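You operate a simulated robot arm through the tools that you are given. There is no shell and no other tool.

Carry out the task below with a simulated robot arm. There is one attempt and no reset: what you move stays moved.

JOB
Lay the grid from the board on the olives in barrel two, pour the jug over them, close and lock.
Fine: the jug goes back where it stood; spill nothing. Set down upright: square jug.

It is judged by the outcome, as a careful person would: the job done as asked, and still so three seconds after it is handed in. It fails if anything else is knocked over, pushed out of place, dropped, spilled or broken.

ROBOT AND FRAMES
A 7-joint arm with a two-finger parallel gripper, fixed in place. Base frame: the origin is at the foot of the arm, x ahead of it, y to its left, z up; the work surface is at about z = 83. Units: cm, rad, N and s.
Its first joint turns from -2.601 to 2.601 rad. Payload 3.43 kg.
The tool frame sits at the grasp point between the pads (the TCP): z along the fingers, y along the line on which they close. The tips reach 3 cm beyond it. Largest opening 9.4 cm; finger width 2.8, thickness 1; the body of the gripper, 5 by 9.6 cm, starts 5.5 cm behind the TCP.
Orientation is told as [roll, pitch, yaw] about the base's x, y, z axes, in that order, counted from this pose: with the fingers straight down and closing along the base's y, the tool's x points along the base's -x, its y along +y and its z along -z.

CONTROLS
- The arm moves only by the tool step_arm. Its argument "motion" is a list of rows, each a list of 7 numbers: the shift along the tool's x, y, z in cm, then the turn, a rotation vector about the tool's x, y, z in rad, then the closure, from 0 (fully open) to 1 (shut). In form: [[tx, ty, tz, ax, ay, az, fingers], ...]. A call has 1 to 20 rows; each row is the pose to reach, as a shift and turn from the pose commanded when the call began, along the tool's axes at that moment. Rows are played at 5 a second. More than 5 cm and 0.15 rad between two rows, or a gripper value outside its range, and nothing of the call is played. Where a pose cannot be reached the arm comes as near as it can. A force on the tool above 40 N (or 10 N above the force at the start of the call, whichever is more), or a blocked arm, ends the call early, and 0.2 s more pass. The fingers move at their own pace (about 4.5 cm/s each) and stop on an object; they squeeze with about 31 N. The grip force told is the motor's: it shows also when the fingers shut on nothing. Time passes only in rows, and 0.2 s behind the last, so rows that repeat a pose let the fingers close. It gives the time, the measured TCP pose, the force on the tool (base axes), the opening and the grip force at its end, in the units of the frame above (readings bear some noise), with the torque about the TCP (base axes, N m) and any sound that the robot's microphone picked up.
- Cameras (640 x 400 px; columns grow to the right, rows downward): "scene" is fixed at [40, 49.71, 158.37]; the picture's right is [0.85, -0.52, 0.00], its down [-0.50, -0.82, -0.27] and it looks along [0.14, 0.23, -0.96] (base axes); focal length 217 px, centre (320, 200). "wrist" rides on the gripper at [7.6, 1.4, -10.2] in the tool frame; the picture's right is [-0.18, 0.98, 0.00], its down [-0.75, -0.14, -0.64] and it looks along [-0.63, -0.12, 0.77] (tool axes); focal length 243 px, centre (320, 200). There is no depth. A picture from a camera that has moved, and an enlarged one, comes with that camera's place and axes in the base frame and with its lens.
- grab_frame(camera): a new picture of that camera. It takes no simulated time.
- zoom(camera, box): a new picture of the part [left, top, right, bottom] of that camera's present view, enlarged. It takes no simulated time.
- job_done(): hands the job in; it is judged then, once.

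Places have to be worked out from the pictures, the camera data and where the tool is seen. Open the gripper and draw the arm clear of the work before you hand the job in, unless the task says otherwise.

The tools are called after "Emit:" as name(argument=value, ...) on one line, values as JSON. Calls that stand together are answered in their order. step_arm: Moves the arm, as the interface text tells. Its arguments: {"type":"object","properties":{"motion":{"type":"array"}},"required":["motion"]} The other tools are called the same way: grab_frame (camera) takes a picture; zoom (camera, box) takes an enlarged picture of a part of a camera's view; job_done () hands the job in.

At the start:

```text
time: 0.0
tcp_pos: [44.41, 88.16, 117.07]
orientation: [-0.001, 0.002, 0.0]
ft_force: [-0.8, 0.0, 0.0]
moment: [0.01, -0.03, -0.03]
finger_gap: 9.41
grip_force: 0.1
```

scene: 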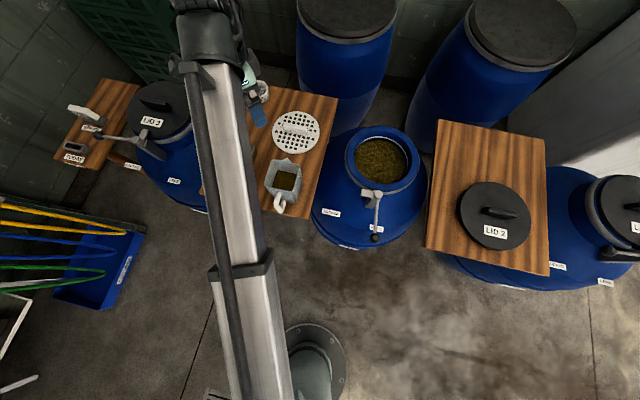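
wrist: 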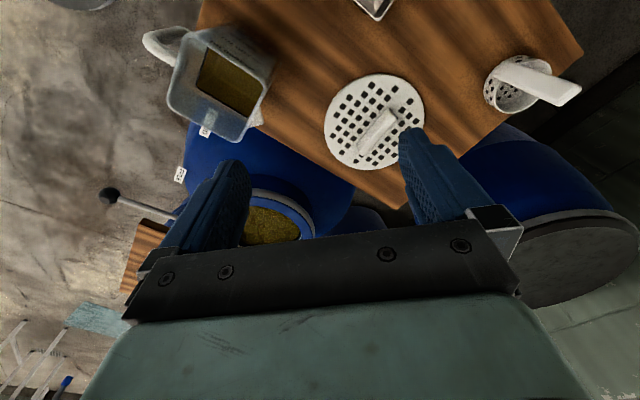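

The scene shows a barrel with open olives in the middle, a grid and a square jug on the board to its left, and LID 2 on the board to its right. I'll look at everything closer before moving.

Emit:
zoom(camera="scene", box=[240, 80, 440, 260])

Emit:
zoom(camera="scene", box=[420, 100, 640, 300])

Emit:
zoom(camera="scene", box=[40, 60, 240, 220])

Emit:
zoom(camera="wrist", box=[120, 0, 600, 300])

Emit:
zoom(camera="scene", box=[320, 120, 420, 250])

```text
2.22 times, centred on (340, 170) of scene
camera zoom: at [40.0, 49.71, 158.37], right [0.85, -0.52, 0.0], down [-0.5, -0.82, -0.27], along [0.14, 0.23, -0.96], focal length 483 px, centre (276, 267)
```

zoom: 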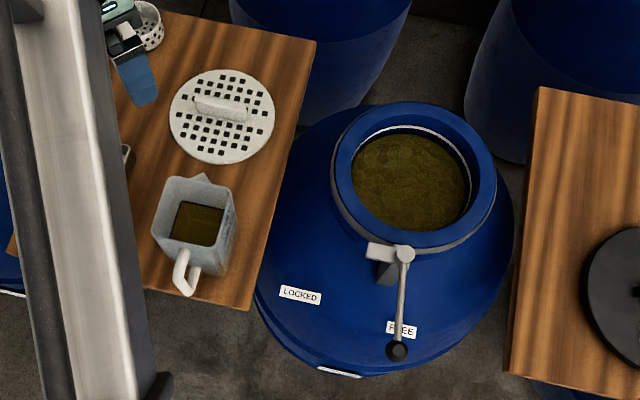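

```text
2.00 times, centred on (530, 200) of scene
camera zoom: at [40.0, 49.71, 158.37], right [0.85, -0.52, 0.0], down [-0.5, -0.82, -0.27], along [0.14, 0.23, -0.96], focal length 435 px, centre (-100, 200)
```

zoom: 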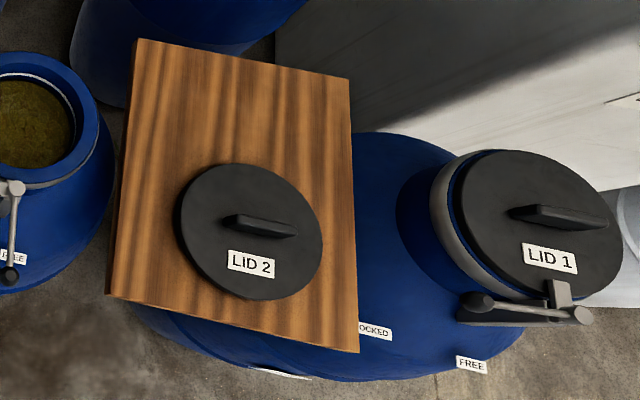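

```text
2.50 times, centred on (140, 140) of scene
camera zoom: at [40.0, 49.71, 158.37], right [0.85, -0.52, 0.0], down [-0.5, -0.82, -0.27], along [0.14, 0.23, -0.96], focal length 544 px, centre (770, 350)
```

zoom: 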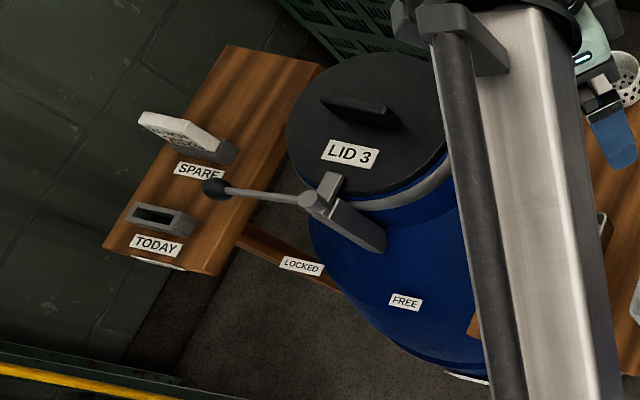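

```text
1.33 times, centred on (360, 150) of wrist
camera zoom: at [36.8, 89.58, 127.27], right [0.18, 0.98, 0.0], down [0.75, -0.14, 0.64], along [0.63, -0.12, -0.77], focal length 324 px, centre (267, 267)
```

zoom: 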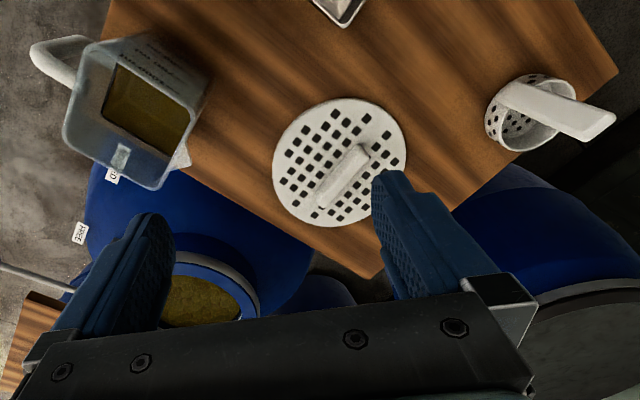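

```text
3.08 times, centred on (370, 185) of scene
camera zoom: at [40.0, 49.71, 158.37], right [0.85, -0.52, 0.0], down [-0.5, -0.82, -0.27], along [0.14, 0.23, -0.96], focal length 669 px, centre (166, 246)
```

zoom: 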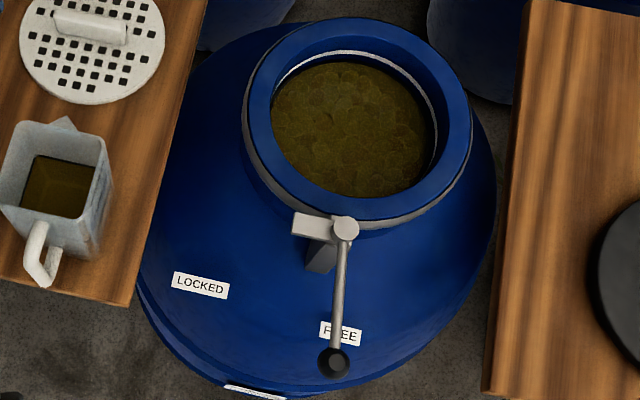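

The camera geometry puts the grid near (57, 96), the barrel mouth near (77, 67) and the jug near (44, 78). I'll move at constant height toward the barrel for a better wrist view and to see how far the arm reaches.

Emit:
step_arm(motion=[[-2, -4, 0, 0, 0, 0, 0], [-4, -8, 0, 0, 0, 0, 0], [-6, -12, 0, 0, 0, 0, 0], [-8, -16, 0, 0, 0, 0, 0], [-10, -20, 0, 0, 0, 0, 0], [-12, -24, 0, 0, 0, 0, 0], [-13, -26, 0, 0, 0, 0, 0]])

Emit:
grab_frame(camera="scene")

Emit:
grab_frame(camera="wrist")

```text
time: 1.6
tcp_pos: [57.41, 62.25, 117.23]
orientation: [0.0, -0.002, 0.002]
ft_force: [-0.6, -0.4, 0.6]
moment: [0.0, 0.01, 0.0]
finger_gap: 9.44
grip_force: 0.1
```

```text
taken
```

scene: 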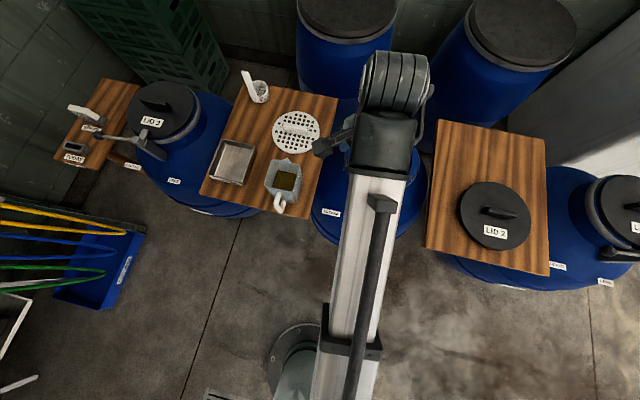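

```text
taken
camera wrist: at [49.8, 63.63, 127.49], right [0.18, 0.98, 0.0], down [0.75, -0.14, 0.64], along [0.63, -0.12, -0.77], focal length 243 px, centre (320, 200)
```

wrist: 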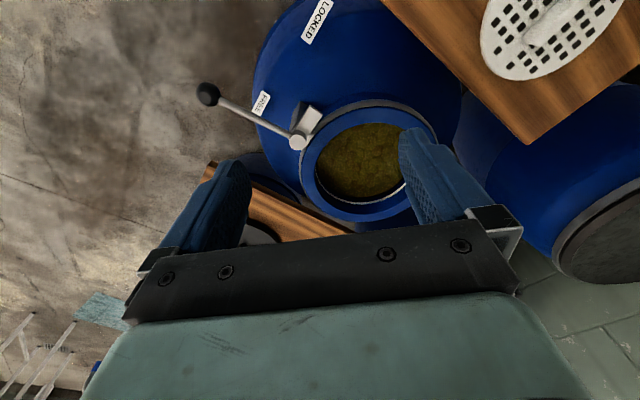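

Both cameras agree: barrel mouth near (76, 67) and grid near (58, 96). The grid is about 112 cm from the base axis, beyond the stated reach, so I'll test moving above it at height.

Emit:
step_arm(motion=[[0, 4, 0, 0, 0, 0, 0], [0, 8, 0, 0, 0, 0, 0], [0, 12, 0, 0, 0, 0, 0], [0, 16, 0, 0, 0, 0, 0], [0, 20, 0, 0, 0, 0, 0], [0, 24, 0, 0, 0, 0, 0], [0, 28, 0, 0, 0, 0, 0], [0, 32, 0, 0, 0, 0, 0], [0, 34, 0, 0, 0, 0, 0]])

Emit:
grab_frame(camera="wrist")

Emit:
grab_frame(camera="scene")

```text
time: 3.6
tcp_pos: [57.31, 96.29, 116.88]
orientation: [0.0, 0.001, 0.001]
ft_force: [0.6, -0.2, 0.3]
moment: [0.02, 0.01, 0.01]
finger_gap: 9.4
grip_force: 0.2
```

```text
taken
camera wrist: at [49.69, 97.65, 127.22], right [0.18, 0.98, 0.0], down [0.75, -0.14, 0.64], along [0.63, -0.12, -0.77], focal length 243 px, centre (320, 200)
```

wrist: 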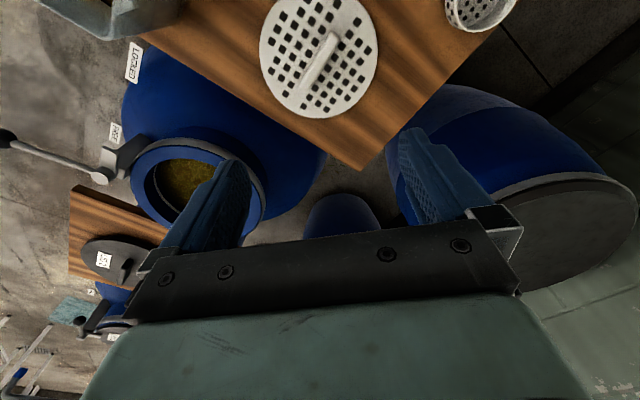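

```text
taken
```

scene: 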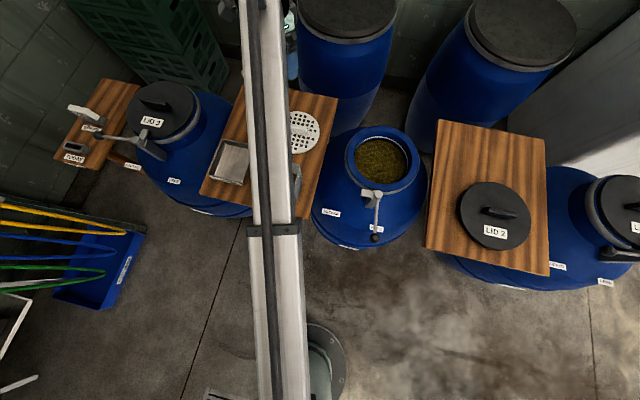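

The arm reaches (57.3, 96.3) at height and the grid centre really is near (57, 96.3). I'll zoom on the grid's handle, the barrel, and the labels at left for details.

Emit:
zoom(camera="wrist", box=[230, 0, 410, 130])

Emit:
zoom(camera="scene", box=[50, 80, 210, 200])

Emit:
zoom(camera="wrist", box=[0, 0, 290, 290])

Emit:
zoom(camera="scene", box=[340, 180, 400, 250])

```text
3.08 times, centred on (320, 65) of wrist
camera zoom: at [49.69, 97.65, 127.22], right [0.18, 0.98, 0.0], down [0.75, -0.14, 0.64], along [0.63, -0.12, -0.77], focal length 746 px, centre (320, 615)
```

zoom: 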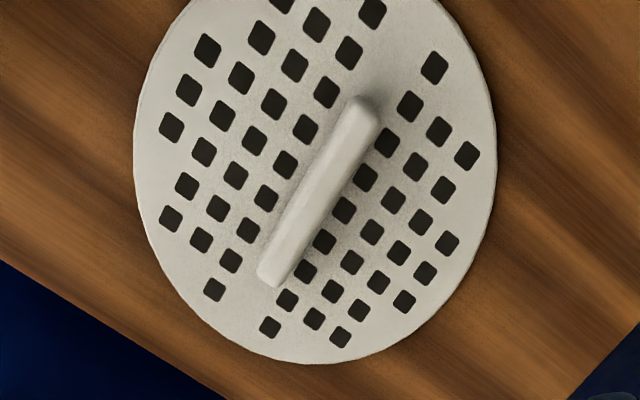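

```text
3.33 times, centred on (130, 140) of scene
camera zoom: at [40.0, 49.71, 158.37], right [0.85, -0.52, 0.0], down [-0.5, -0.82, -0.27], along [0.14, 0.23, -0.96], focal length 725 px, centre (953, 400)
```

zoom: 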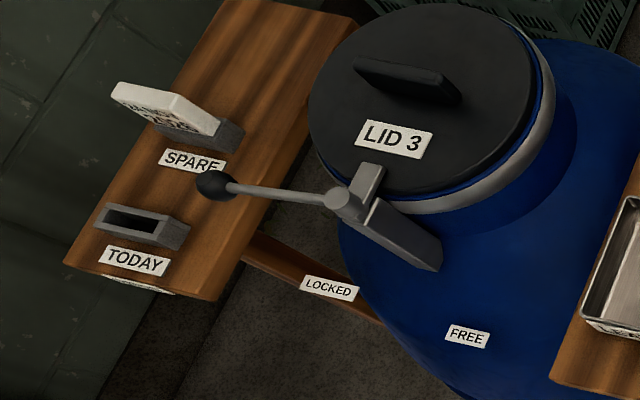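

```text
1.38 times, centred on (145, 145) of wrist
camera zoom: at [49.69, 97.65, 127.22], right [0.18, 0.98, 0.0], down [0.75, -0.14, 0.64], along [0.63, -0.12, -0.77], focal length 335 px, centre (561, 276)
```

zoom: 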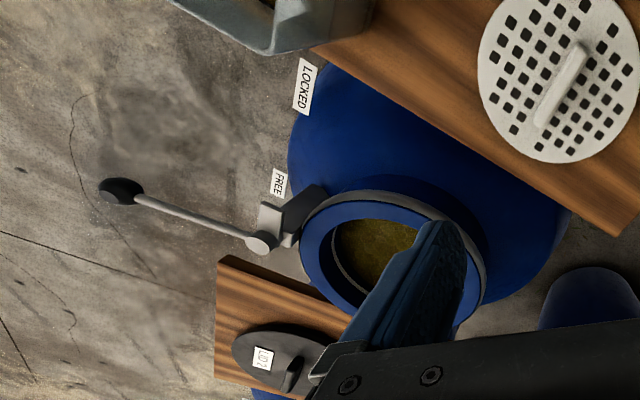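

```text
5.71 times, centred on (370, 215) of scene
camera zoom: at [40.0, 49.71, 158.37], right [0.85, -0.52, 0.0], down [-0.5, -0.82, -0.27], along [0.14, 0.23, -0.96], focal length 1242 px, centre (34, 114)
```

zoom: 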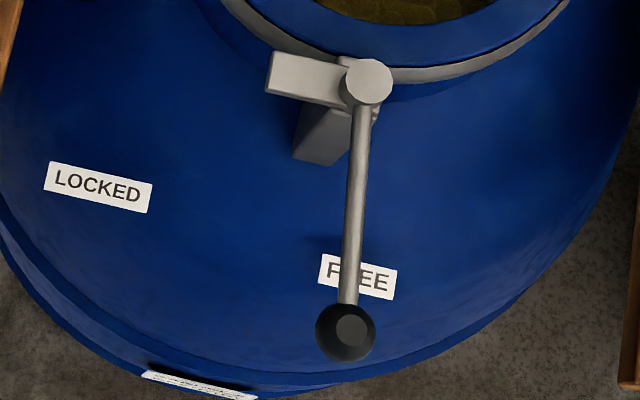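

The grid handle runs roughly along (-0.73, 0.68), centred near (57.1, 95.9), so the closing axis needs a turn of about 0.75 rad. I'll turn and come down to about z = 100, checking the reach.

Emit:
step_arm(motion=[[0, 0, 3, 0, 0, 0.15, 0], [0, 0, 6, 0, 0, 0.3, 0], [0, 0, 9, 0, 0, 0.45, 0], [0, 0, 12, 0, 0, 0.6, 0], [0, 0, 15, 0, 0, 0.75, 0], [0, 0, 17, 0, 0, 0.75, 0]])

Emit:
grab_frame(camera="wrist")

Emit:
grab_frame(camera="scene")

```text
time: 5.0
tcp_pos: [57.47, 96.34, 100.05]
orientation: [0.002, 0.0, -0.751]
ft_force: [-0.7, -0.6, -0.8]
moment: [0.01, -0.02, 0.03]
finger_gap: 9.4
grip_force: 0.1
```

```text
taken
camera wrist: at [52.95, 102.44, 110.3], right [0.81, 0.59, 0.0], down [0.45, -0.62, 0.64], along [0.38, -0.52, -0.77], focal length 243 px, centre (320, 200)
```

wrist: 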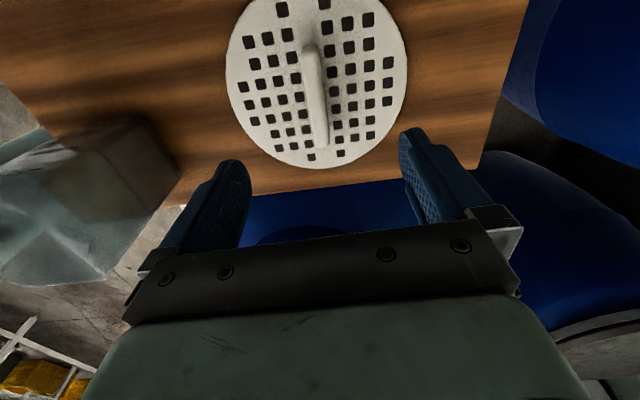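

```text
taken
```

scene: 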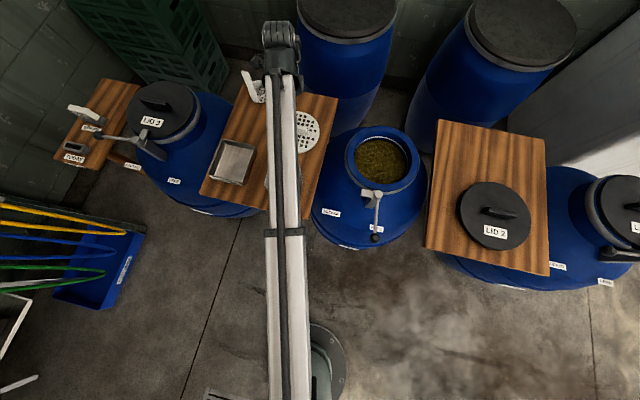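

The reach is fine here. I'll zoom to judge the handle's height and centring.

Emit:
zoom(camera="wrist", box=[210, 0, 430, 180])

```text
2.22 times, centred on (320, 90) of wrist
camera zoom: at [52.95, 102.44, 110.3], right [0.81, 0.59, 0.0], down [0.45, -0.62, 0.64], along [0.38, -0.52, -0.77], focal length 539 px, centre (320, 444)
```

zoom: 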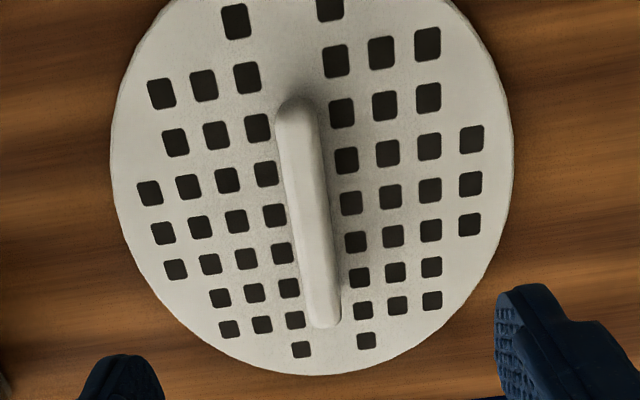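

The gripper is nearly centred over the handle, so I'll lower to about z = 91 with a small correction and look.

Emit:
step_arm(motion=[[0.2, -0.1, 3, 0, 0, 0.03, 0], [0.5, -0.2, 6, 0, 0, 0.03, 0], [0.5, -0.2, 9, 0, 0, 0.03, 0]])

Emit:
grab_frame(camera="wrist")

```text
time: 5.8
tcp_pos: [56.87, 96.33, 91.02]
orientation: [-0.002, 0.001, -0.781]
ft_force: [-0.3, -0.1, 0.3]
moment: [0.01, -0.02, -0.01]
finger_gap: 9.36
grip_force: 0.1
```

```text
taken
camera wrist: at [52.43, 102.61, 101.33], right [0.82, 0.57, 0.0], down [0.44, -0.63, 0.64], along [0.37, -0.53, -0.77], focal length 243 px, centre (320, 200)
```

wrist: 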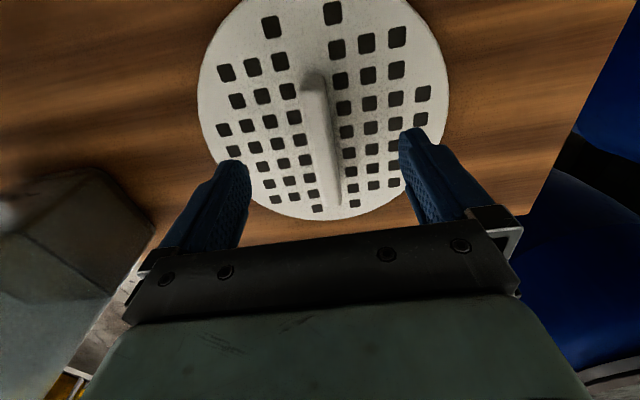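

Fingers straddle the handle well. I'll lower 3 cm more to z ≈ 88 (tips near 85) and check.

Emit:
step_arm(motion=[[0, 0, 1, 0, 0, 0, 0], [0, 0, 2, 0, 0, 0, 0], [0, 0, 3, 0, 0, 0, 0]])

Emit:
grab_frame(camera="wrist")

```text
time: 6.6
tcp_pos: [56.82, 96.57, 88.03]
orientation: [0.0, 0.001, -0.777]
ft_force: [0.1, 0.3, 0.4]
moment: [0.01, 0.01, 0.01]
finger_gap: 9.4
grip_force: 0.0
```

```text
taken
camera wrist: at [52.5, 102.79, 98.32], right [0.82, 0.57, 0.0], down [0.44, -0.63, 0.64], along [0.37, -0.53, -0.77], focal length 243 px, centre (320, 200)
```

wrist: 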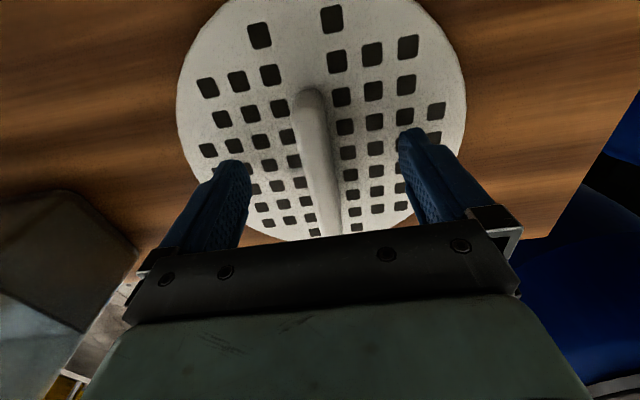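

No contact yet; I'll go 0.7 cm lower and close on the handle.

Emit:
step_arm(motion=[[0, 0, 0.4, 0, 0, 0, 0], [0, 0, 0.7, 0, 0, 0, 0], [0, 0, 0.7, 0, 0, 0, 0.5], [0, 0, 0.7, 0, 0, 0, 1], [0, 0, 0.7, 0, 0, 0, 1], [0, 0, 0.7, 0, 0, 0, 1], [0, 0, 0.7, 0, 0, 0, 1], [0, 0, 0.7, 0, 0, 0, 1]])

Emit:
grab_frame(camera="wrist")

```text
time: 8.4
tcp_pos: [56.94, 96.34, 87.4]
orientation: [0.001, -0.001, -0.779]
ft_force: [0.0, -0.5, 0.3]
moment: [0.03, 0.02, -0.07]
finger_gap: 2.01
grip_force: 31.8
```

```text
taken
camera wrist: at [52.54, 102.79, 97.6], right [0.82, 0.57, 0.0], down [0.44, -0.63, 0.64], along [0.37, -0.53, -0.77], focal length 243 px, centre (320, 200)
```

wrist: 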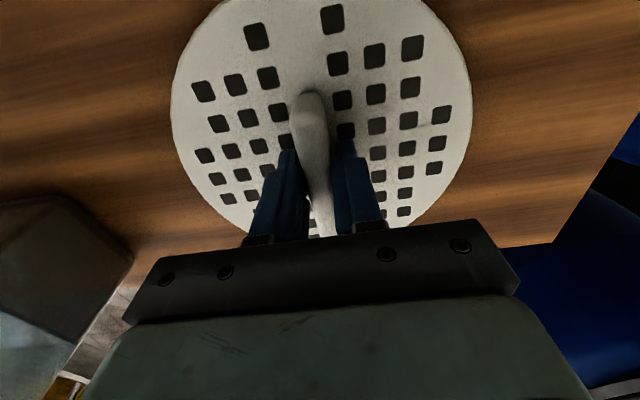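

The handle is gripped (gap 2.0 cm), but the mouth has only a small clearance around the grid. I'll release it for now, rise and measure the barrel mouth properly first.

Emit:
step_arm(motion=[[0, 0, 0, 0, 0, 0, 0.5], [0, 0, 0, 0, 0, 0, 0], [0, 0, 0, 0, 0, 0, 0], [0, 0, 0, 0, 0, 0, 0], [0, 0, -2, 0, 0, 0, 0], [0, 0, -6, 0, 0, 0, 0], [0, 0, -10, 0, 0, 0, 0], [0, 0, -14, 0, 0, 0, 0], [0, 0, -19, 0, 0, 0, 0.3], [0, 0, -24, 0, 0, 0, 0.6], [0, 0, -29, 0, 0, 0, 1], [0, 0, -34, 0, 0, 0, 1]])

Emit:
grab_frame(camera="scene")

```text
time: 11.0
tcp_pos: [57.07, 96.38, 121.53]
orientation: [-0.001, 0.0, -0.778]
ft_force: [0.2, 0.7, -0.7]
moment: [-0.05, 0.01, -0.05]
finger_gap: 0.8
grip_force: 0.1
```

```text
taken
```

scene: 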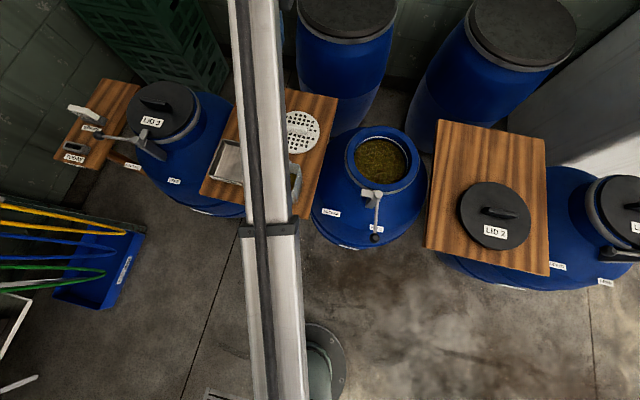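

Moving over toward the barrel with closed fingers, so the wrist camera sees the mouth unobstructed.

Emit:
step_arm(motion=[[-4, -0.9, 0, 0, 0, 0, 1], [-8, -1.7, 0, 0, 0, 0, 1], [-12, -2.6, 0, 0, 0, 0, 1], [-16, -3.4, 0, 0, 0, 0, 1], [-20, -4.3, 0, 0, 0, 0, 1], [-23.8, -5.1, 0, 0, 0, 0, 1]])

Emit:
grab_frame(camera="wrist")

```text
time: 12.4
tcp_pos: [69.92, 76.1, 121.38]
orientation: [0.0, 0.0, -0.778]
ft_force: [-0.3, 0.2, -0.3]
moment: [-0.02, -0.05, 0.01]
finger_gap: 0.0
grip_force: 31.2
```

```text
taken
camera wrist: at [65.66, 82.36, 131.62], right [0.82, 0.57, 0.0], down [0.44, -0.63, 0.64], along [0.37, -0.53, -0.77], focal length 243 px, centre (320, 200)
```

wrist: 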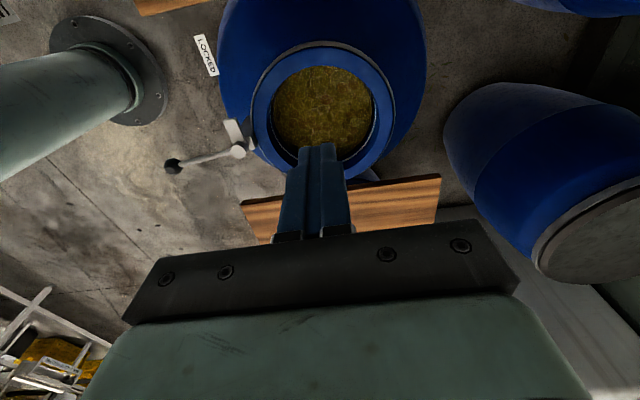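

The mouth is nearly clear of the fingers; I'll zoom on it for an accurate fit.

Emit:
zoom(camera="wrist", box=[220, 20, 420, 190])

Emit:
zoom(camera="scene", box=[335, 115, 435, 255])

```text
2.35 times, centred on (320, 105) of wrist
camera zoom: at [65.66, 82.36, 131.62], right [0.82, 0.57, 0.0], down [0.44, -0.63, 0.64], along [0.37, -0.53, -0.77], focal length 571 px, centre (320, 424)
```

zoom: 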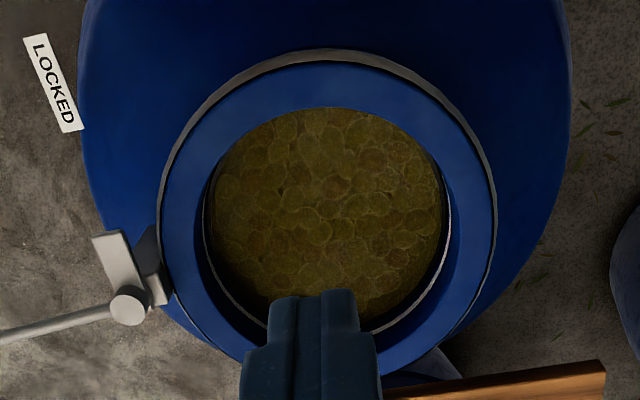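

```text
2.86 times, centred on (385, 185) of scene
camera zoom: at [40.0, 49.71, 158.37], right [0.85, -0.52, 0.0], down [-0.5, -0.82, -0.27], along [0.14, 0.23, -0.96], focal length 621 px, centre (134, 243)
```

zoom: 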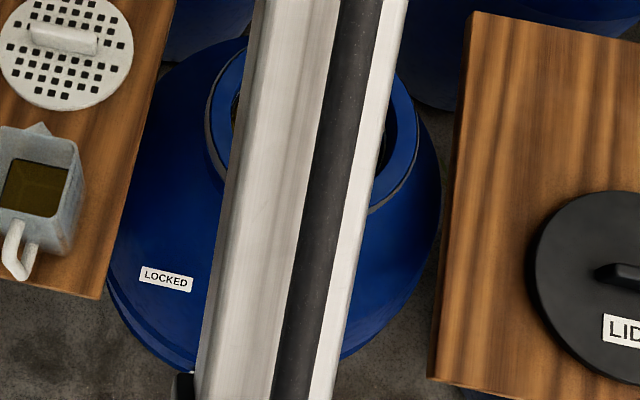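

Mouth estimate: centre ≈ (76.9, 67.8), rim ≈ z 88.7, inner diameter about 20 cm against the grid's 18.4. I'll shift 8 cm forward for a second, fully unobstructed view.

Emit:
step_arm(motion=[[-2.8, -0.5, 0, 0, 0, 0, 1], [-5.6, -1, 0, 0, 0, 0, 1], [-7.9, -1.5, 0, 0, 0, 0, 1]])

Emit:
zoom(camera="wrist", box=[220, 0, 420, 150])

```text
time: 13.2
tcp_pos: [74.64, 69.41, 121.43]
orientation: [0.001, 0.0, -0.778]
ft_force: [0.4, -0.5, 0.2]
moment: [-0.05, -0.01, -0.02]
finger_gap: 0.01
grip_force: 30.4
```

```text
2.67 times, centred on (320, 75) of wrist
camera zoom: at [70.29, 75.71, 131.66], right [0.82, 0.57, 0.0], down [0.44, -0.63, 0.64], along [0.37, -0.53, -0.77], focal length 647 px, centre (320, 533)
```

zoom: 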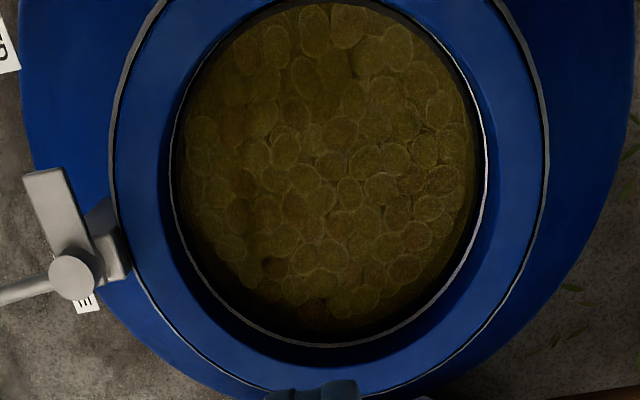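

Two wrist views and the scene camera agree: mouth centre ≈ (76.7, 67.85), rim z ≈ 88.7, clearance about 0.8 cm all round. Going back to pick up the grid.

Emit:
step_arm(motion=[[4.5, 0.95, 0, 0, 0, 0, 1], [9, 1.9, 0, 0, 0, 0, 0.6], [13.5, 2.8, 0, 0, 0, 0, 0.3], [18, 3.75, 0, 0, 0, 0, 0], [22.5, 4.7, 0, 0, 0, 0, 0], [27, 5.6, 0, 0, 0, 0, 0], [31.7, 6.6, 0, 0, 0, 0, 0], [31.7, 6.6, 5, 0, 0, 0, 0], [31.7, 6.6, 10, 0, 0, 0, 0], [31.7, 6.6, 15, 0, 0, 0, 0], [31.7, 6.6, 20, 0, 0, 0, 0], [31.7, 6.6, 25, 0, 0, 0, 0], [31.7, 6.6, 28, 0, 0, 0, 0]])

Emit:
grab_frame(camera="wrist")

```text
time: 16.0
tcp_pos: [56.96, 96.28, 93.38]
orientation: [0.001, 0.001, -0.779]
ft_force: [-0.1, 0.2, 0.2]
moment: [0.04, 0.01, 0.02]
finger_gap: 9.41
grip_force: 0.1
```

```text
taken
camera wrist: at [52.56, 102.59, 103.7], right [0.82, 0.57, 0.0], down [0.44, -0.63, 0.64], along [0.37, -0.53, -0.77], focal length 243 px, centre (320, 200)
```

wrist: 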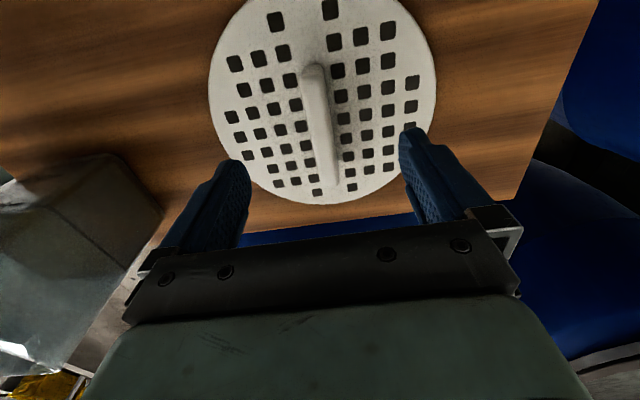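

Still well aligned; lowering to z ≈ 87.3, closing, and lifting slightly.

Emit:
step_arm(motion=[[0, 0, 3, 0, 0, 0, 0], [0, 0, 5, 0, 0, 0, 0], [0, 0, 6.1, 0, 0, 0, 0], [0, 0, 6.1, 0, 0, 0, 0.5], [0, 0, 6.1, 0, 0, 0, 1], [0, 0, 6.1, 0, 0, 0, 1], [0, 0, 6.1, 0, 0, 0, 1], [0, 0, 6.1, 0, 0, 0, 1], [0, 0, 5.5, 0, 0, 0, 1], [0, 0, 4, 0, 0, 0, 1], [0, 0, 2, 0, 0, 0, 1], [0, 0, -1, 0, 0, 0, 1]])

Emit:
grab_frame(camera="wrist")

```text
time: 18.6
tcp_pos: [56.95, 96.26, 94.2]
orientation: [0.001, 0.002, -0.78]
ft_force: [1.2, -0.2, -2.8]
moment: [0.0, -0.01, -0.03]
finger_gap: 2.0
grip_force: 31.0
```

```text
taken
camera wrist: at [52.62, 102.74, 104.52], right [0.82, 0.57, 0.0], down [0.44, -0.63, 0.64], along [0.37, -0.53, -0.77], focal length 243 px, centre (320, 200)
```

wrist: 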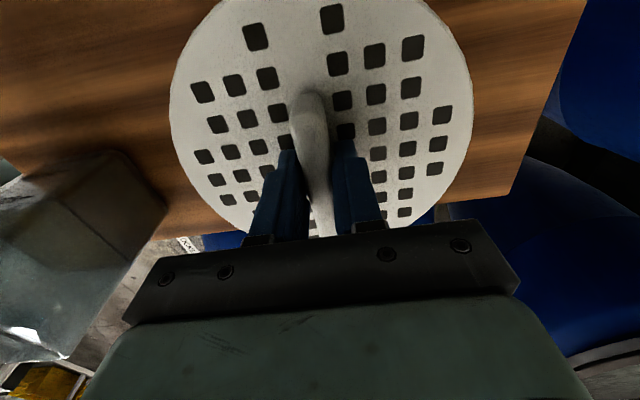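

The grid is held level and centred (moment ≈ 0). I'll raise it and carry it over the mouth at z ≈ 105.

Emit:
step_arm(motion=[[0, 0, -4, 0, 0, 0, 1], [0, 0, -8, 0, 0, 0, 1], [-2, -0.4, -11, 0, 0, 0, 1], [-6, -1.1, -11, 0, 0, 0, 1], [-10, -1.85, -11, 0, 0, 0, 1], [-14, -2.6, -11, 0, 0, 0, 1], [-18, -3.3, -11, 0, 0, 0, 1], [-22, -4.1, -11, 0, 0, 0, 1], [-26, -4.8, -11, 0, 0, 0, 1], [-30, -5.55, -11, 0, 0, 0, 1], [-33, -6.1, -11, 0, 0, 0, 1], [-34, -6.3, -11, 0, 0, 0, 1], [-34, -6.3, -11, 0, 0, 0, 1]])

Emit:
grab_frame(camera="wrist")

Emit:
grab_frame(camera="scene")

```text
time: 21.4
tcp_pos: [76.6, 67.93, 105.19]
orientation: [0.0, -0.001, -0.779]
ft_force: [0.6, 0.6, -2.5]
moment: [0.01, 0.02, 0.01]
finger_gap: 2.02
grip_force: 30.8
```

```text
taken
camera wrist: at [72.12, 74.23, 115.49], right [0.82, 0.57, 0.0], down [0.44, -0.63, 0.64], along [0.37, -0.53, -0.77], focal length 243 px, centre (320, 200)
```

wrist: 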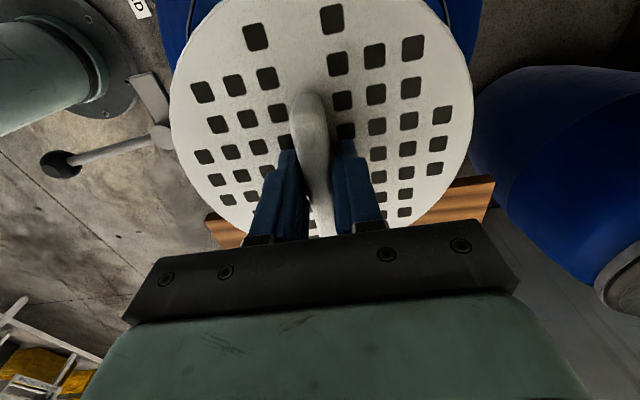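

```text
taken
```

scene: 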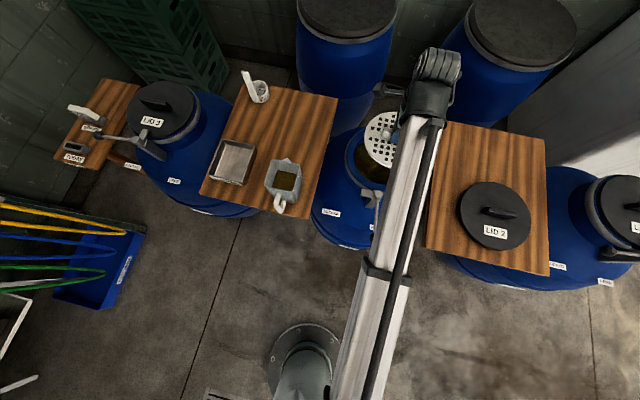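

Hovering over the mouth. I'll lower to TCP z ≈ 94.5 (grid about 2 cm above the rim) and check the alignment in both cameras.

Emit:
step_arm(motion=[[0, 0, 3.5, 0, 0, 0, 1], [0, 0, 7, 0, 0, 0, 1], [0, 0, 10.5, 0, 0, 0, 1], [0, 0, 10.5, 0, 0, 0, 1]])

Emit:
grab_frame(camera="wrist")

Emit:
zoom(camera="scene", box=[320, 100, 440, 220])

```text
time: 22.4
tcp_pos: [76.67, 67.85, 94.58]
orientation: [0.001, 0.0, -0.778]
ft_force: [0.5, -0.4, -1.3]
moment: [0.01, 0.0, 0.02]
finger_gap: 2.01
grip_force: 30.8
```

```text
taken
camera wrist: at [72.25, 74.28, 104.96], right [0.82, 0.57, 0.0], down [0.44, -0.63, 0.64], along [0.37, -0.53, -0.77], focal length 243 px, centre (320, 200)
```

wrist: 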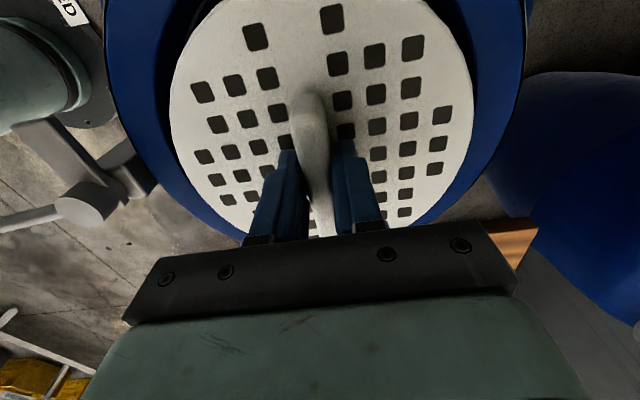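

```text
3.33 times, centred on (380, 160) of scene
camera zoom: at [40.0, 49.71, 158.37], right [0.85, -0.52, 0.0], down [-0.5, -0.82, -0.27], along [0.14, 0.23, -0.96], focal length 725 px, centre (120, 333)
```

zoom: 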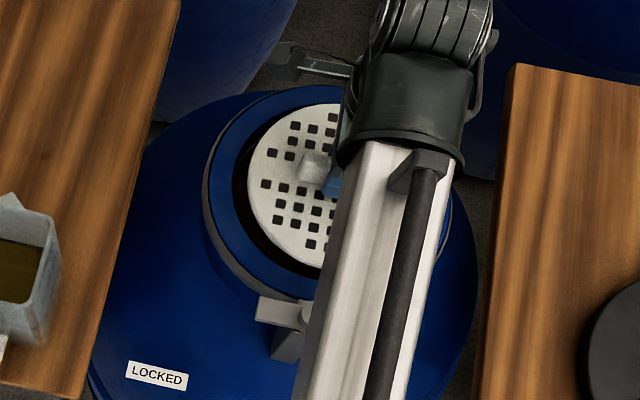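

Grid and rim look concentric in both views. Lowering slowly toward the olives, watching the force.

Emit:
step_arm(motion=[[0, 0, 1.2, 0, 0, 0, 1], [0, 0, 2.4, 0, 0, 0, 1], [0, 0, 3.6, 0, 0, 0, 1], [0, 0, 4.5, 0, 0, 0, 1], [0, 0, 4.5, 0, 0, 0, 1]])

Emit:
grab_frame(camera="wrist")

Emit:
zoom(camera="scene", box=[320, 100, 440, 220])

```text
time: 23.6
tcp_pos: [76.6, 68.08, 90.38]
orientation: [-0.002, 0.001, -0.778]
ft_force: [0.7, 0.6, -2.0]
moment: [0.04, 0.01, 0.0]
finger_gap: 2.0
grip_force: 30.7
```

```text
taken
camera wrist: at [72.24, 74.37, 100.62], right [0.82, 0.57, 0.0], down [0.44, -0.63, 0.64], along [0.37, -0.53, -0.77], focal length 243 px, centre (320, 200)
```

wrist: 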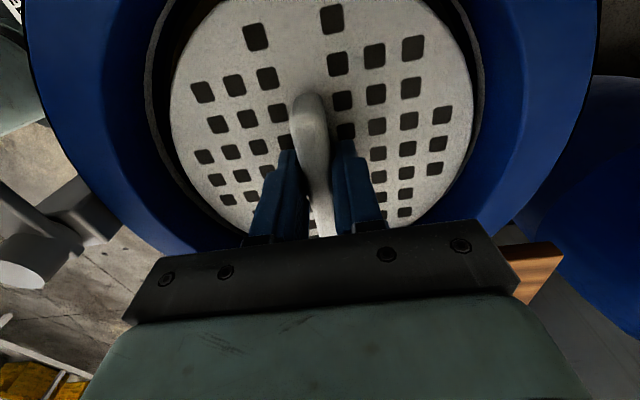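

```text
3.33 times, centred on (380, 160) of scene
camera zoom: at [40.0, 49.71, 158.37], right [0.85, -0.52, 0.0], down [-0.5, -0.82, -0.27], along [0.14, 0.23, -0.96], focal length 725 px, centre (120, 333)
```

zoom: 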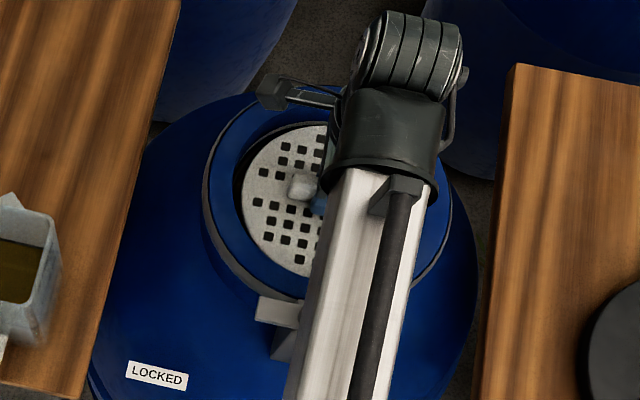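

The grid has entered the mouth; it sits about 0.3 cm too far right in the wrist view, so I shift a little and continue down gently.

Emit:
step_arm(motion=[[0, -0.3, 0, 0, 0, 0, 1], [0, -0.3, 0.6, 0, 0, 0, 1], [0, -0.3, 1.2, 0, 0, 0, 1], [0, -0.3, 1.8, 0, 0, 0, 1], [0, -0.3, 1.8, 0, 0, 0, 1]])

Emit:
grab_frame(camera="wrist")

```text
time: 24.8
tcp_pos: [76.49, 67.89, 88.5]
orientation: [0.001, 0.0, -0.779]
ft_force: [0.7, -0.1, -1.5]
moment: [-0.01, 0.04, -0.04]
finger_gap: 1.97
grip_force: 31.0
```

```text
taken
camera wrist: at [72.07, 74.23, 98.83], right [0.82, 0.57, 0.0], down [0.44, -0.63, 0.64], along [0.37, -0.53, -0.77], focal length 243 px, centre (320, 200)
```

wrist: 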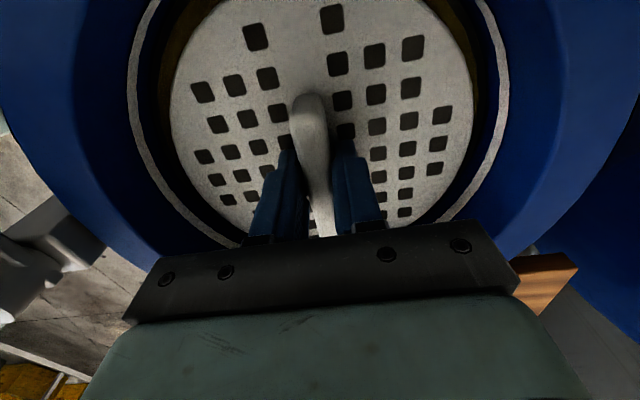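

Well centred now and still no contact; continuing down in small steps.

Emit:
step_arm(motion=[[0, 0, 0.4, 0, 0, 0, 1], [0, 0, 0.8, 0, 0, 0, 1], [0, 0, 1.2, 0, 0, 0, 1], [0, 0, 1.2, 0, 0, 0, 1]])

Emit:
grab_frame(camera="wrist")

```text
time: 25.8
tcp_pos: [76.4, 67.92, 87.36]
orientation: [0.001, 0.001, -0.779]
ft_force: [0.2, 0.2, -2.4]
moment: [0.0, 0.0, 0.03]
finger_gap: 2.0
grip_force: 30.8
```

```text
taken
camera wrist: at [72.06, 74.25, 97.61], right [0.82, 0.57, 0.0], down [0.44, -0.63, 0.64], along [0.37, -0.53, -0.77], focal length 243 px, centre (320, 200)
```

wrist: 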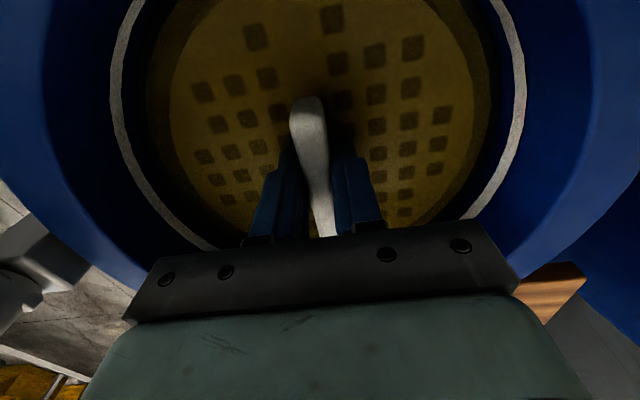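

The grid has dipped beneath the brine surface. I keep lowering until the olives carry it.

Emit:
step_arm(motion=[[0, 0, 0.4, 0, 0, 0, 1], [0, 0, 0.8, 0, 0, 0, 1], [0, 0, 1.2, 0, 0, 0, 1], [0, 0, 1.2, 0, 0, 0, 1]])

Emit:
grab_frame(camera="wrist")

```text
time: 26.8
tcp_pos: [76.53, 67.87, 86.19]
orientation: [0.001, 0.0, -0.778]
ft_force: [0.5, 1.7, 12.1]
moment: [-0.07, -0.05, 0.0]
finger_gap: 2.04
grip_force: 31.1
```

```text
taken
camera wrist: at [72.12, 74.2, 96.49], right [0.82, 0.57, 0.0], down [0.44, -0.63, 0.64], along [0.37, -0.53, -0.77], focal length 243 px, centre (320, 200)
```

wrist: 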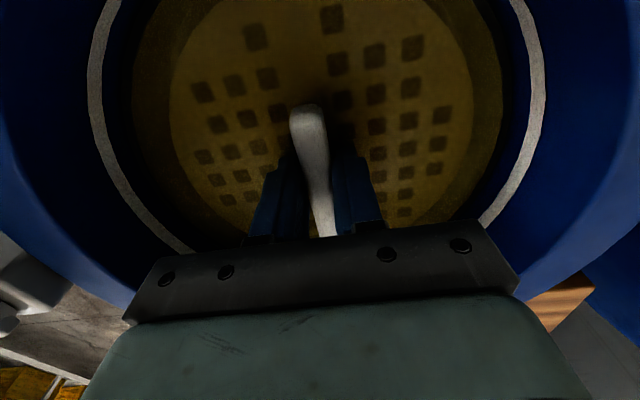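

A 12 N upward force shows the grid now rests on the olives. Opening the fingers and rising straight up.

Emit:
step_arm(motion=[[0, 0, -0.2, 0, 0, 0, 0.7], [0, 0, -0.2, 0, 0, 0, 0.5], [0, 0, -0.2, 0, 0, 0, 0.5], [0, 0, -0.2, 0, 0, 0, 0.5], [0, 0, -2, 0, 0, 0, 0.5], [0, 0, -5, 0, 0, 0, 0.5], [0, 0, -9, 0, 0, 0, 0.5], [0, 0, -13, 0, 0, 0, 0.5], [0, 0, -18, 0, 0, 0, 0.5], [0, 0, -23, 0, 0, 0, 0.5]])

Emit:
grab_frame(camera="wrist")

Emit:
grab_frame(camera="scene")

```text
time: 29.0
tcp_pos: [76.65, 67.74, 109.1]
orientation: [0.0, 0.0, -0.779]
ft_force: [0.0, 1.5, -0.6]
moment: [-0.02, 0.03, 0.01]
finger_gap: 4.68
grip_force: 0.1
```

```text
taken
camera wrist: at [72.23, 74.23, 119.35], right [0.82, 0.57, 0.0], down [0.44, -0.63, 0.64], along [0.37, -0.53, -0.77], focal length 243 px, centre (320, 200)
```

wrist: 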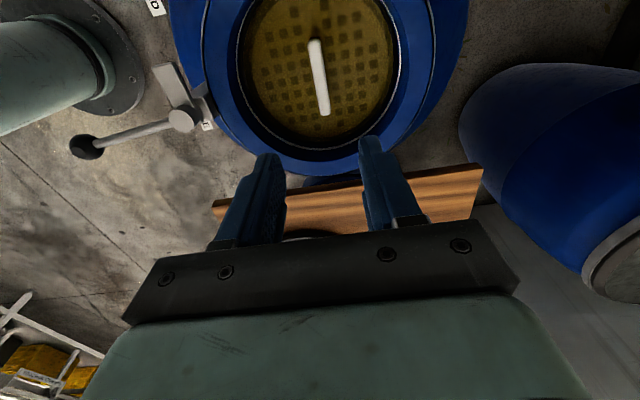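

```text
taken
```

scene: 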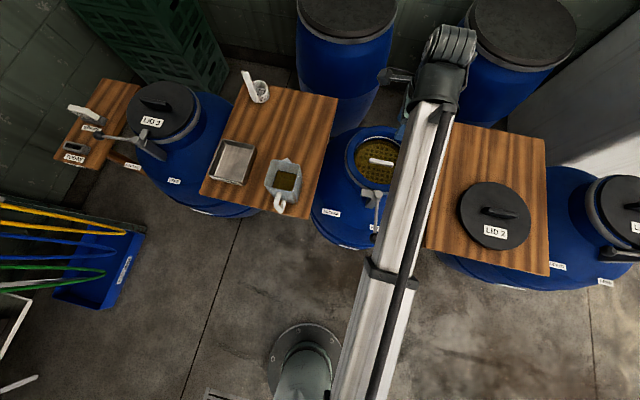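

The grid lies on the olives with its handle above the brine. Next I study the jug: rise, turn the wrist back and go view it.

Emit:
step_arm(motion=[[0, 0, -2, 0, 0, -0.13, 0.3], [0, 0, -4, 0, 0, -0.26, 0], [0, 0, -6, 0, 0, -0.39, 0], [0, 0, -8, 0, 0, -0.52, 0], [0, 0, -10, 0, 0, -0.65, 0], [0, 0, -12, 0, 0, -0.779, 0]])

Emit:
zoom(camera="scene", box=[240, 140, 330, 230])

```text
time: 30.4
tcp_pos: [76.4, 67.71, 121.33]
orientation: [0.001, 0.0, 0.002]
ft_force: [-0.1, 0.2, 0.1]
moment: [-0.02, 0.02, -0.03]
finger_gap: 9.4
grip_force: 0.0
```

```text
4.44 times, centred on (285, 185) of scene
camera zoom: at [40.0, 49.71, 158.37], right [0.85, -0.52, 0.0], down [-0.5, -0.82, -0.27], along [0.14, 0.23, -0.96], focal length 966 px, centre (476, 267)
```

zoom: 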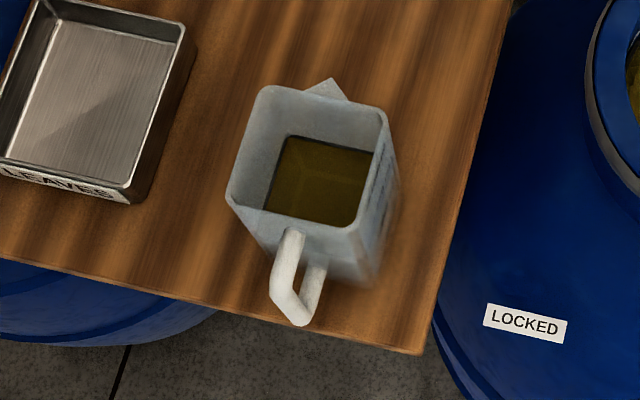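

Now moving to a viewpoint behind the jug for a wrist view.

Emit:
step_arm(motion=[[4.4, 1.4, 0, 0, 0, 0, 0], [8.8, 2.8, 0, 0, 0, 0, 0], [13.2, 4.2, 0, 0, 0, 0, 0], [17.6, 5.6, 0, 0, 0, 0, 0], [22, 7, 0, 0, 0, 0, 0], [26.4, 8.4, 0, 0, 0, 0, 0], [30.8, 9.8, 0, 0, 0, 0, 0], [35.2, 11.2, 1, 0, 0, 0, 0], [39.6, 12.6, 3, 0, 0, 0, 0], [43.8, 13.9, 5, 0, 0, 0, 0]])

Emit:
grab_frame(camera="wrist")

Emit:
grab_frame(camera="scene")

```text
refused: row 9 steps farther than a row can; nothing moved
```

```text
taken
camera wrist: at [68.83, 69.03, 131.45], right [0.18, 0.98, 0.0], down [0.75, -0.14, 0.64], along [0.63, -0.12, -0.77], focal length 243 px, centre (320, 200)
```

wrist: 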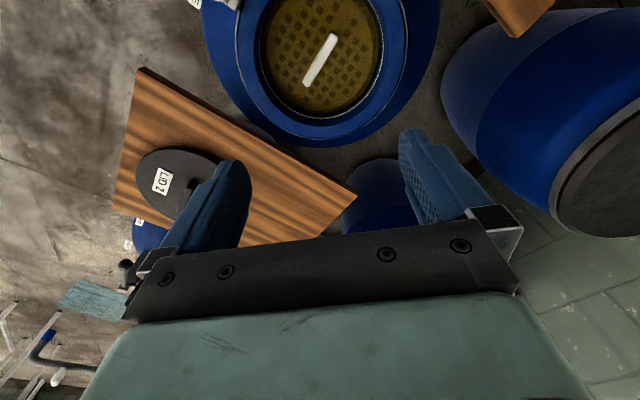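

```text
taken
```

scene: 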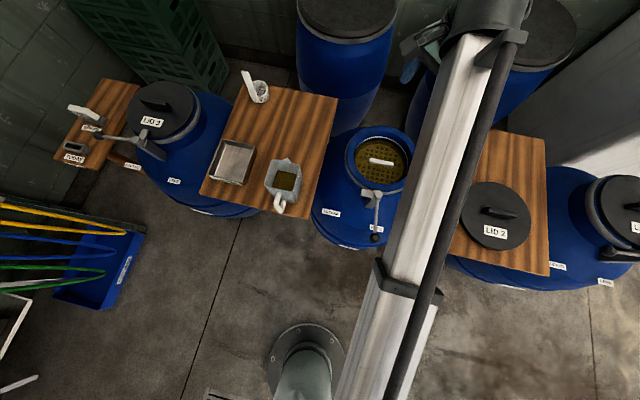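

One row exceeded the 5 cm limit, so nothing moved; I'll resend with smaller steps.

Emit:
step_arm(motion=[[4, 1.3, 0, 0, 0, 0, 0], [8, 2.6, 0, 0, 0, 0, 0], [12, 3.9, 0, 0, 0, 0, 0], [16, 5.2, 0, 0, 0, 0, 0], [20, 6.5, 0, 0, 0, 0, 0], [24, 7.8, 0, 0, 0, 0, 0], [28, 9.1, 0, 0, 0, 0, 0], [32, 10.4, 0.5, 0, 0, 0, 0], [36, 11.7, 2, 0, 0, 0, 0], [40, 12.9, 4, 0, 0, 0, 0], [43.8, 13.9, 6, 0, 0, 0, 0]])

Emit:
grab_frame(camera="wrist")

Emit:
grab_frame(camera="scene")

```text
time: 32.8
tcp_pos: [32.51, 81.77, 115.02]
orientation: [0.0, -0.001, 0.0]
ft_force: [0.4, -0.2, 0.6]
moment: [0.02, 0.03, -0.02]
finger_gap: 9.41
grip_force: 0.1
```

```text
taken
camera wrist: at [24.92, 83.12, 125.3], right [0.18, 0.98, 0.0], down [0.75, -0.14, 0.64], along [0.63, -0.12, -0.77], focal length 243 px, centre (320, 200)
```

wrist: 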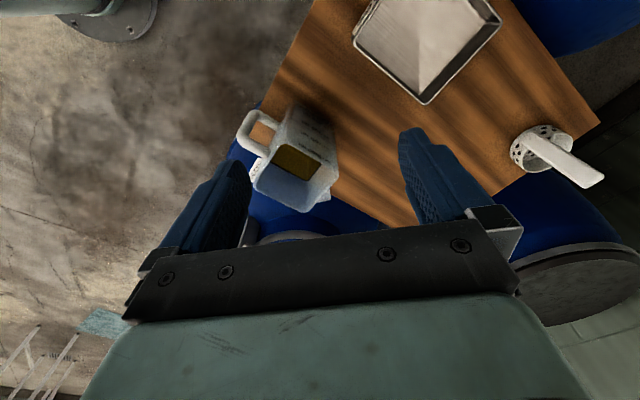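

```text
taken
```

scene: 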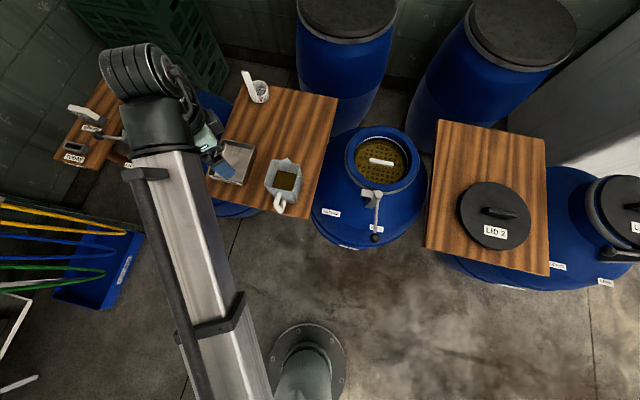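

Emit:
zoom(camera="wrist", box=[220, 85, 360, 225])

```text
2.86 times, centred on (290, 155) of wrist
camera zoom: at [24.92, 83.12, 125.3], right [0.18, 0.98, 0.0], down [0.75, -0.14, 0.64], along [0.63, -0.12, -0.77], focal length 693 px, centre (406, 329)
```

zoom: 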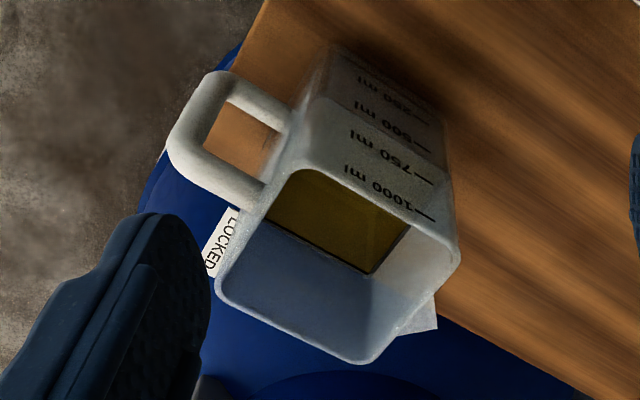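

Triangulating the rim corners gives the jug: square ≈ 8.6 cm at the top, centre ≈ (43.2, 76.3), rim z ≈ 98, spout pointing along (0.67, 0.74), handle opposite. A body grip across the two side walls (closing axis ⟂ spout) from above looks most stable. I'll turn to that yaw (~0.835) here and look from above the jug.

Emit:
step_arm(motion=[[0, 0, 0, 0, 0, -0.14, 0], [0, 0, 0, 0, 0, -0.28, 0], [0, 0, 0, 0, 0, -0.42, 0], [0, 0, 0, 0, 0, -0.56, 0], [0, 0, 0, 0, 0, -0.7, 0], [0, 0, 0, 0, 0, -0.835, 0]])

Emit:
grab_frame(camera="wrist")

```text
time: 34.2
tcp_pos: [32.6, 81.83, 115.03]
orientation: [0.001, 0.0, 0.836]
ft_force: [0.0, -0.4, 0.9]
moment: [0.03, -0.02, -0.02]
finger_gap: 9.4
grip_force: 0.1
```

```text
taken
camera wrist: at [26.51, 77.03, 125.37], right [-0.61, 0.79, 0.0], down [0.61, 0.47, 0.64], along [0.51, 0.39, -0.77], focal length 243 px, centre (320, 200)
```

wrist: 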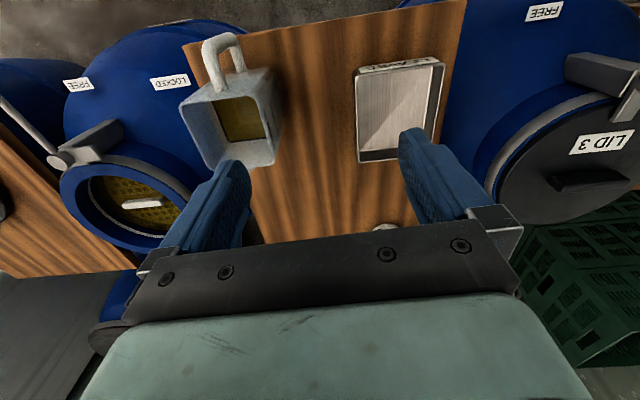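

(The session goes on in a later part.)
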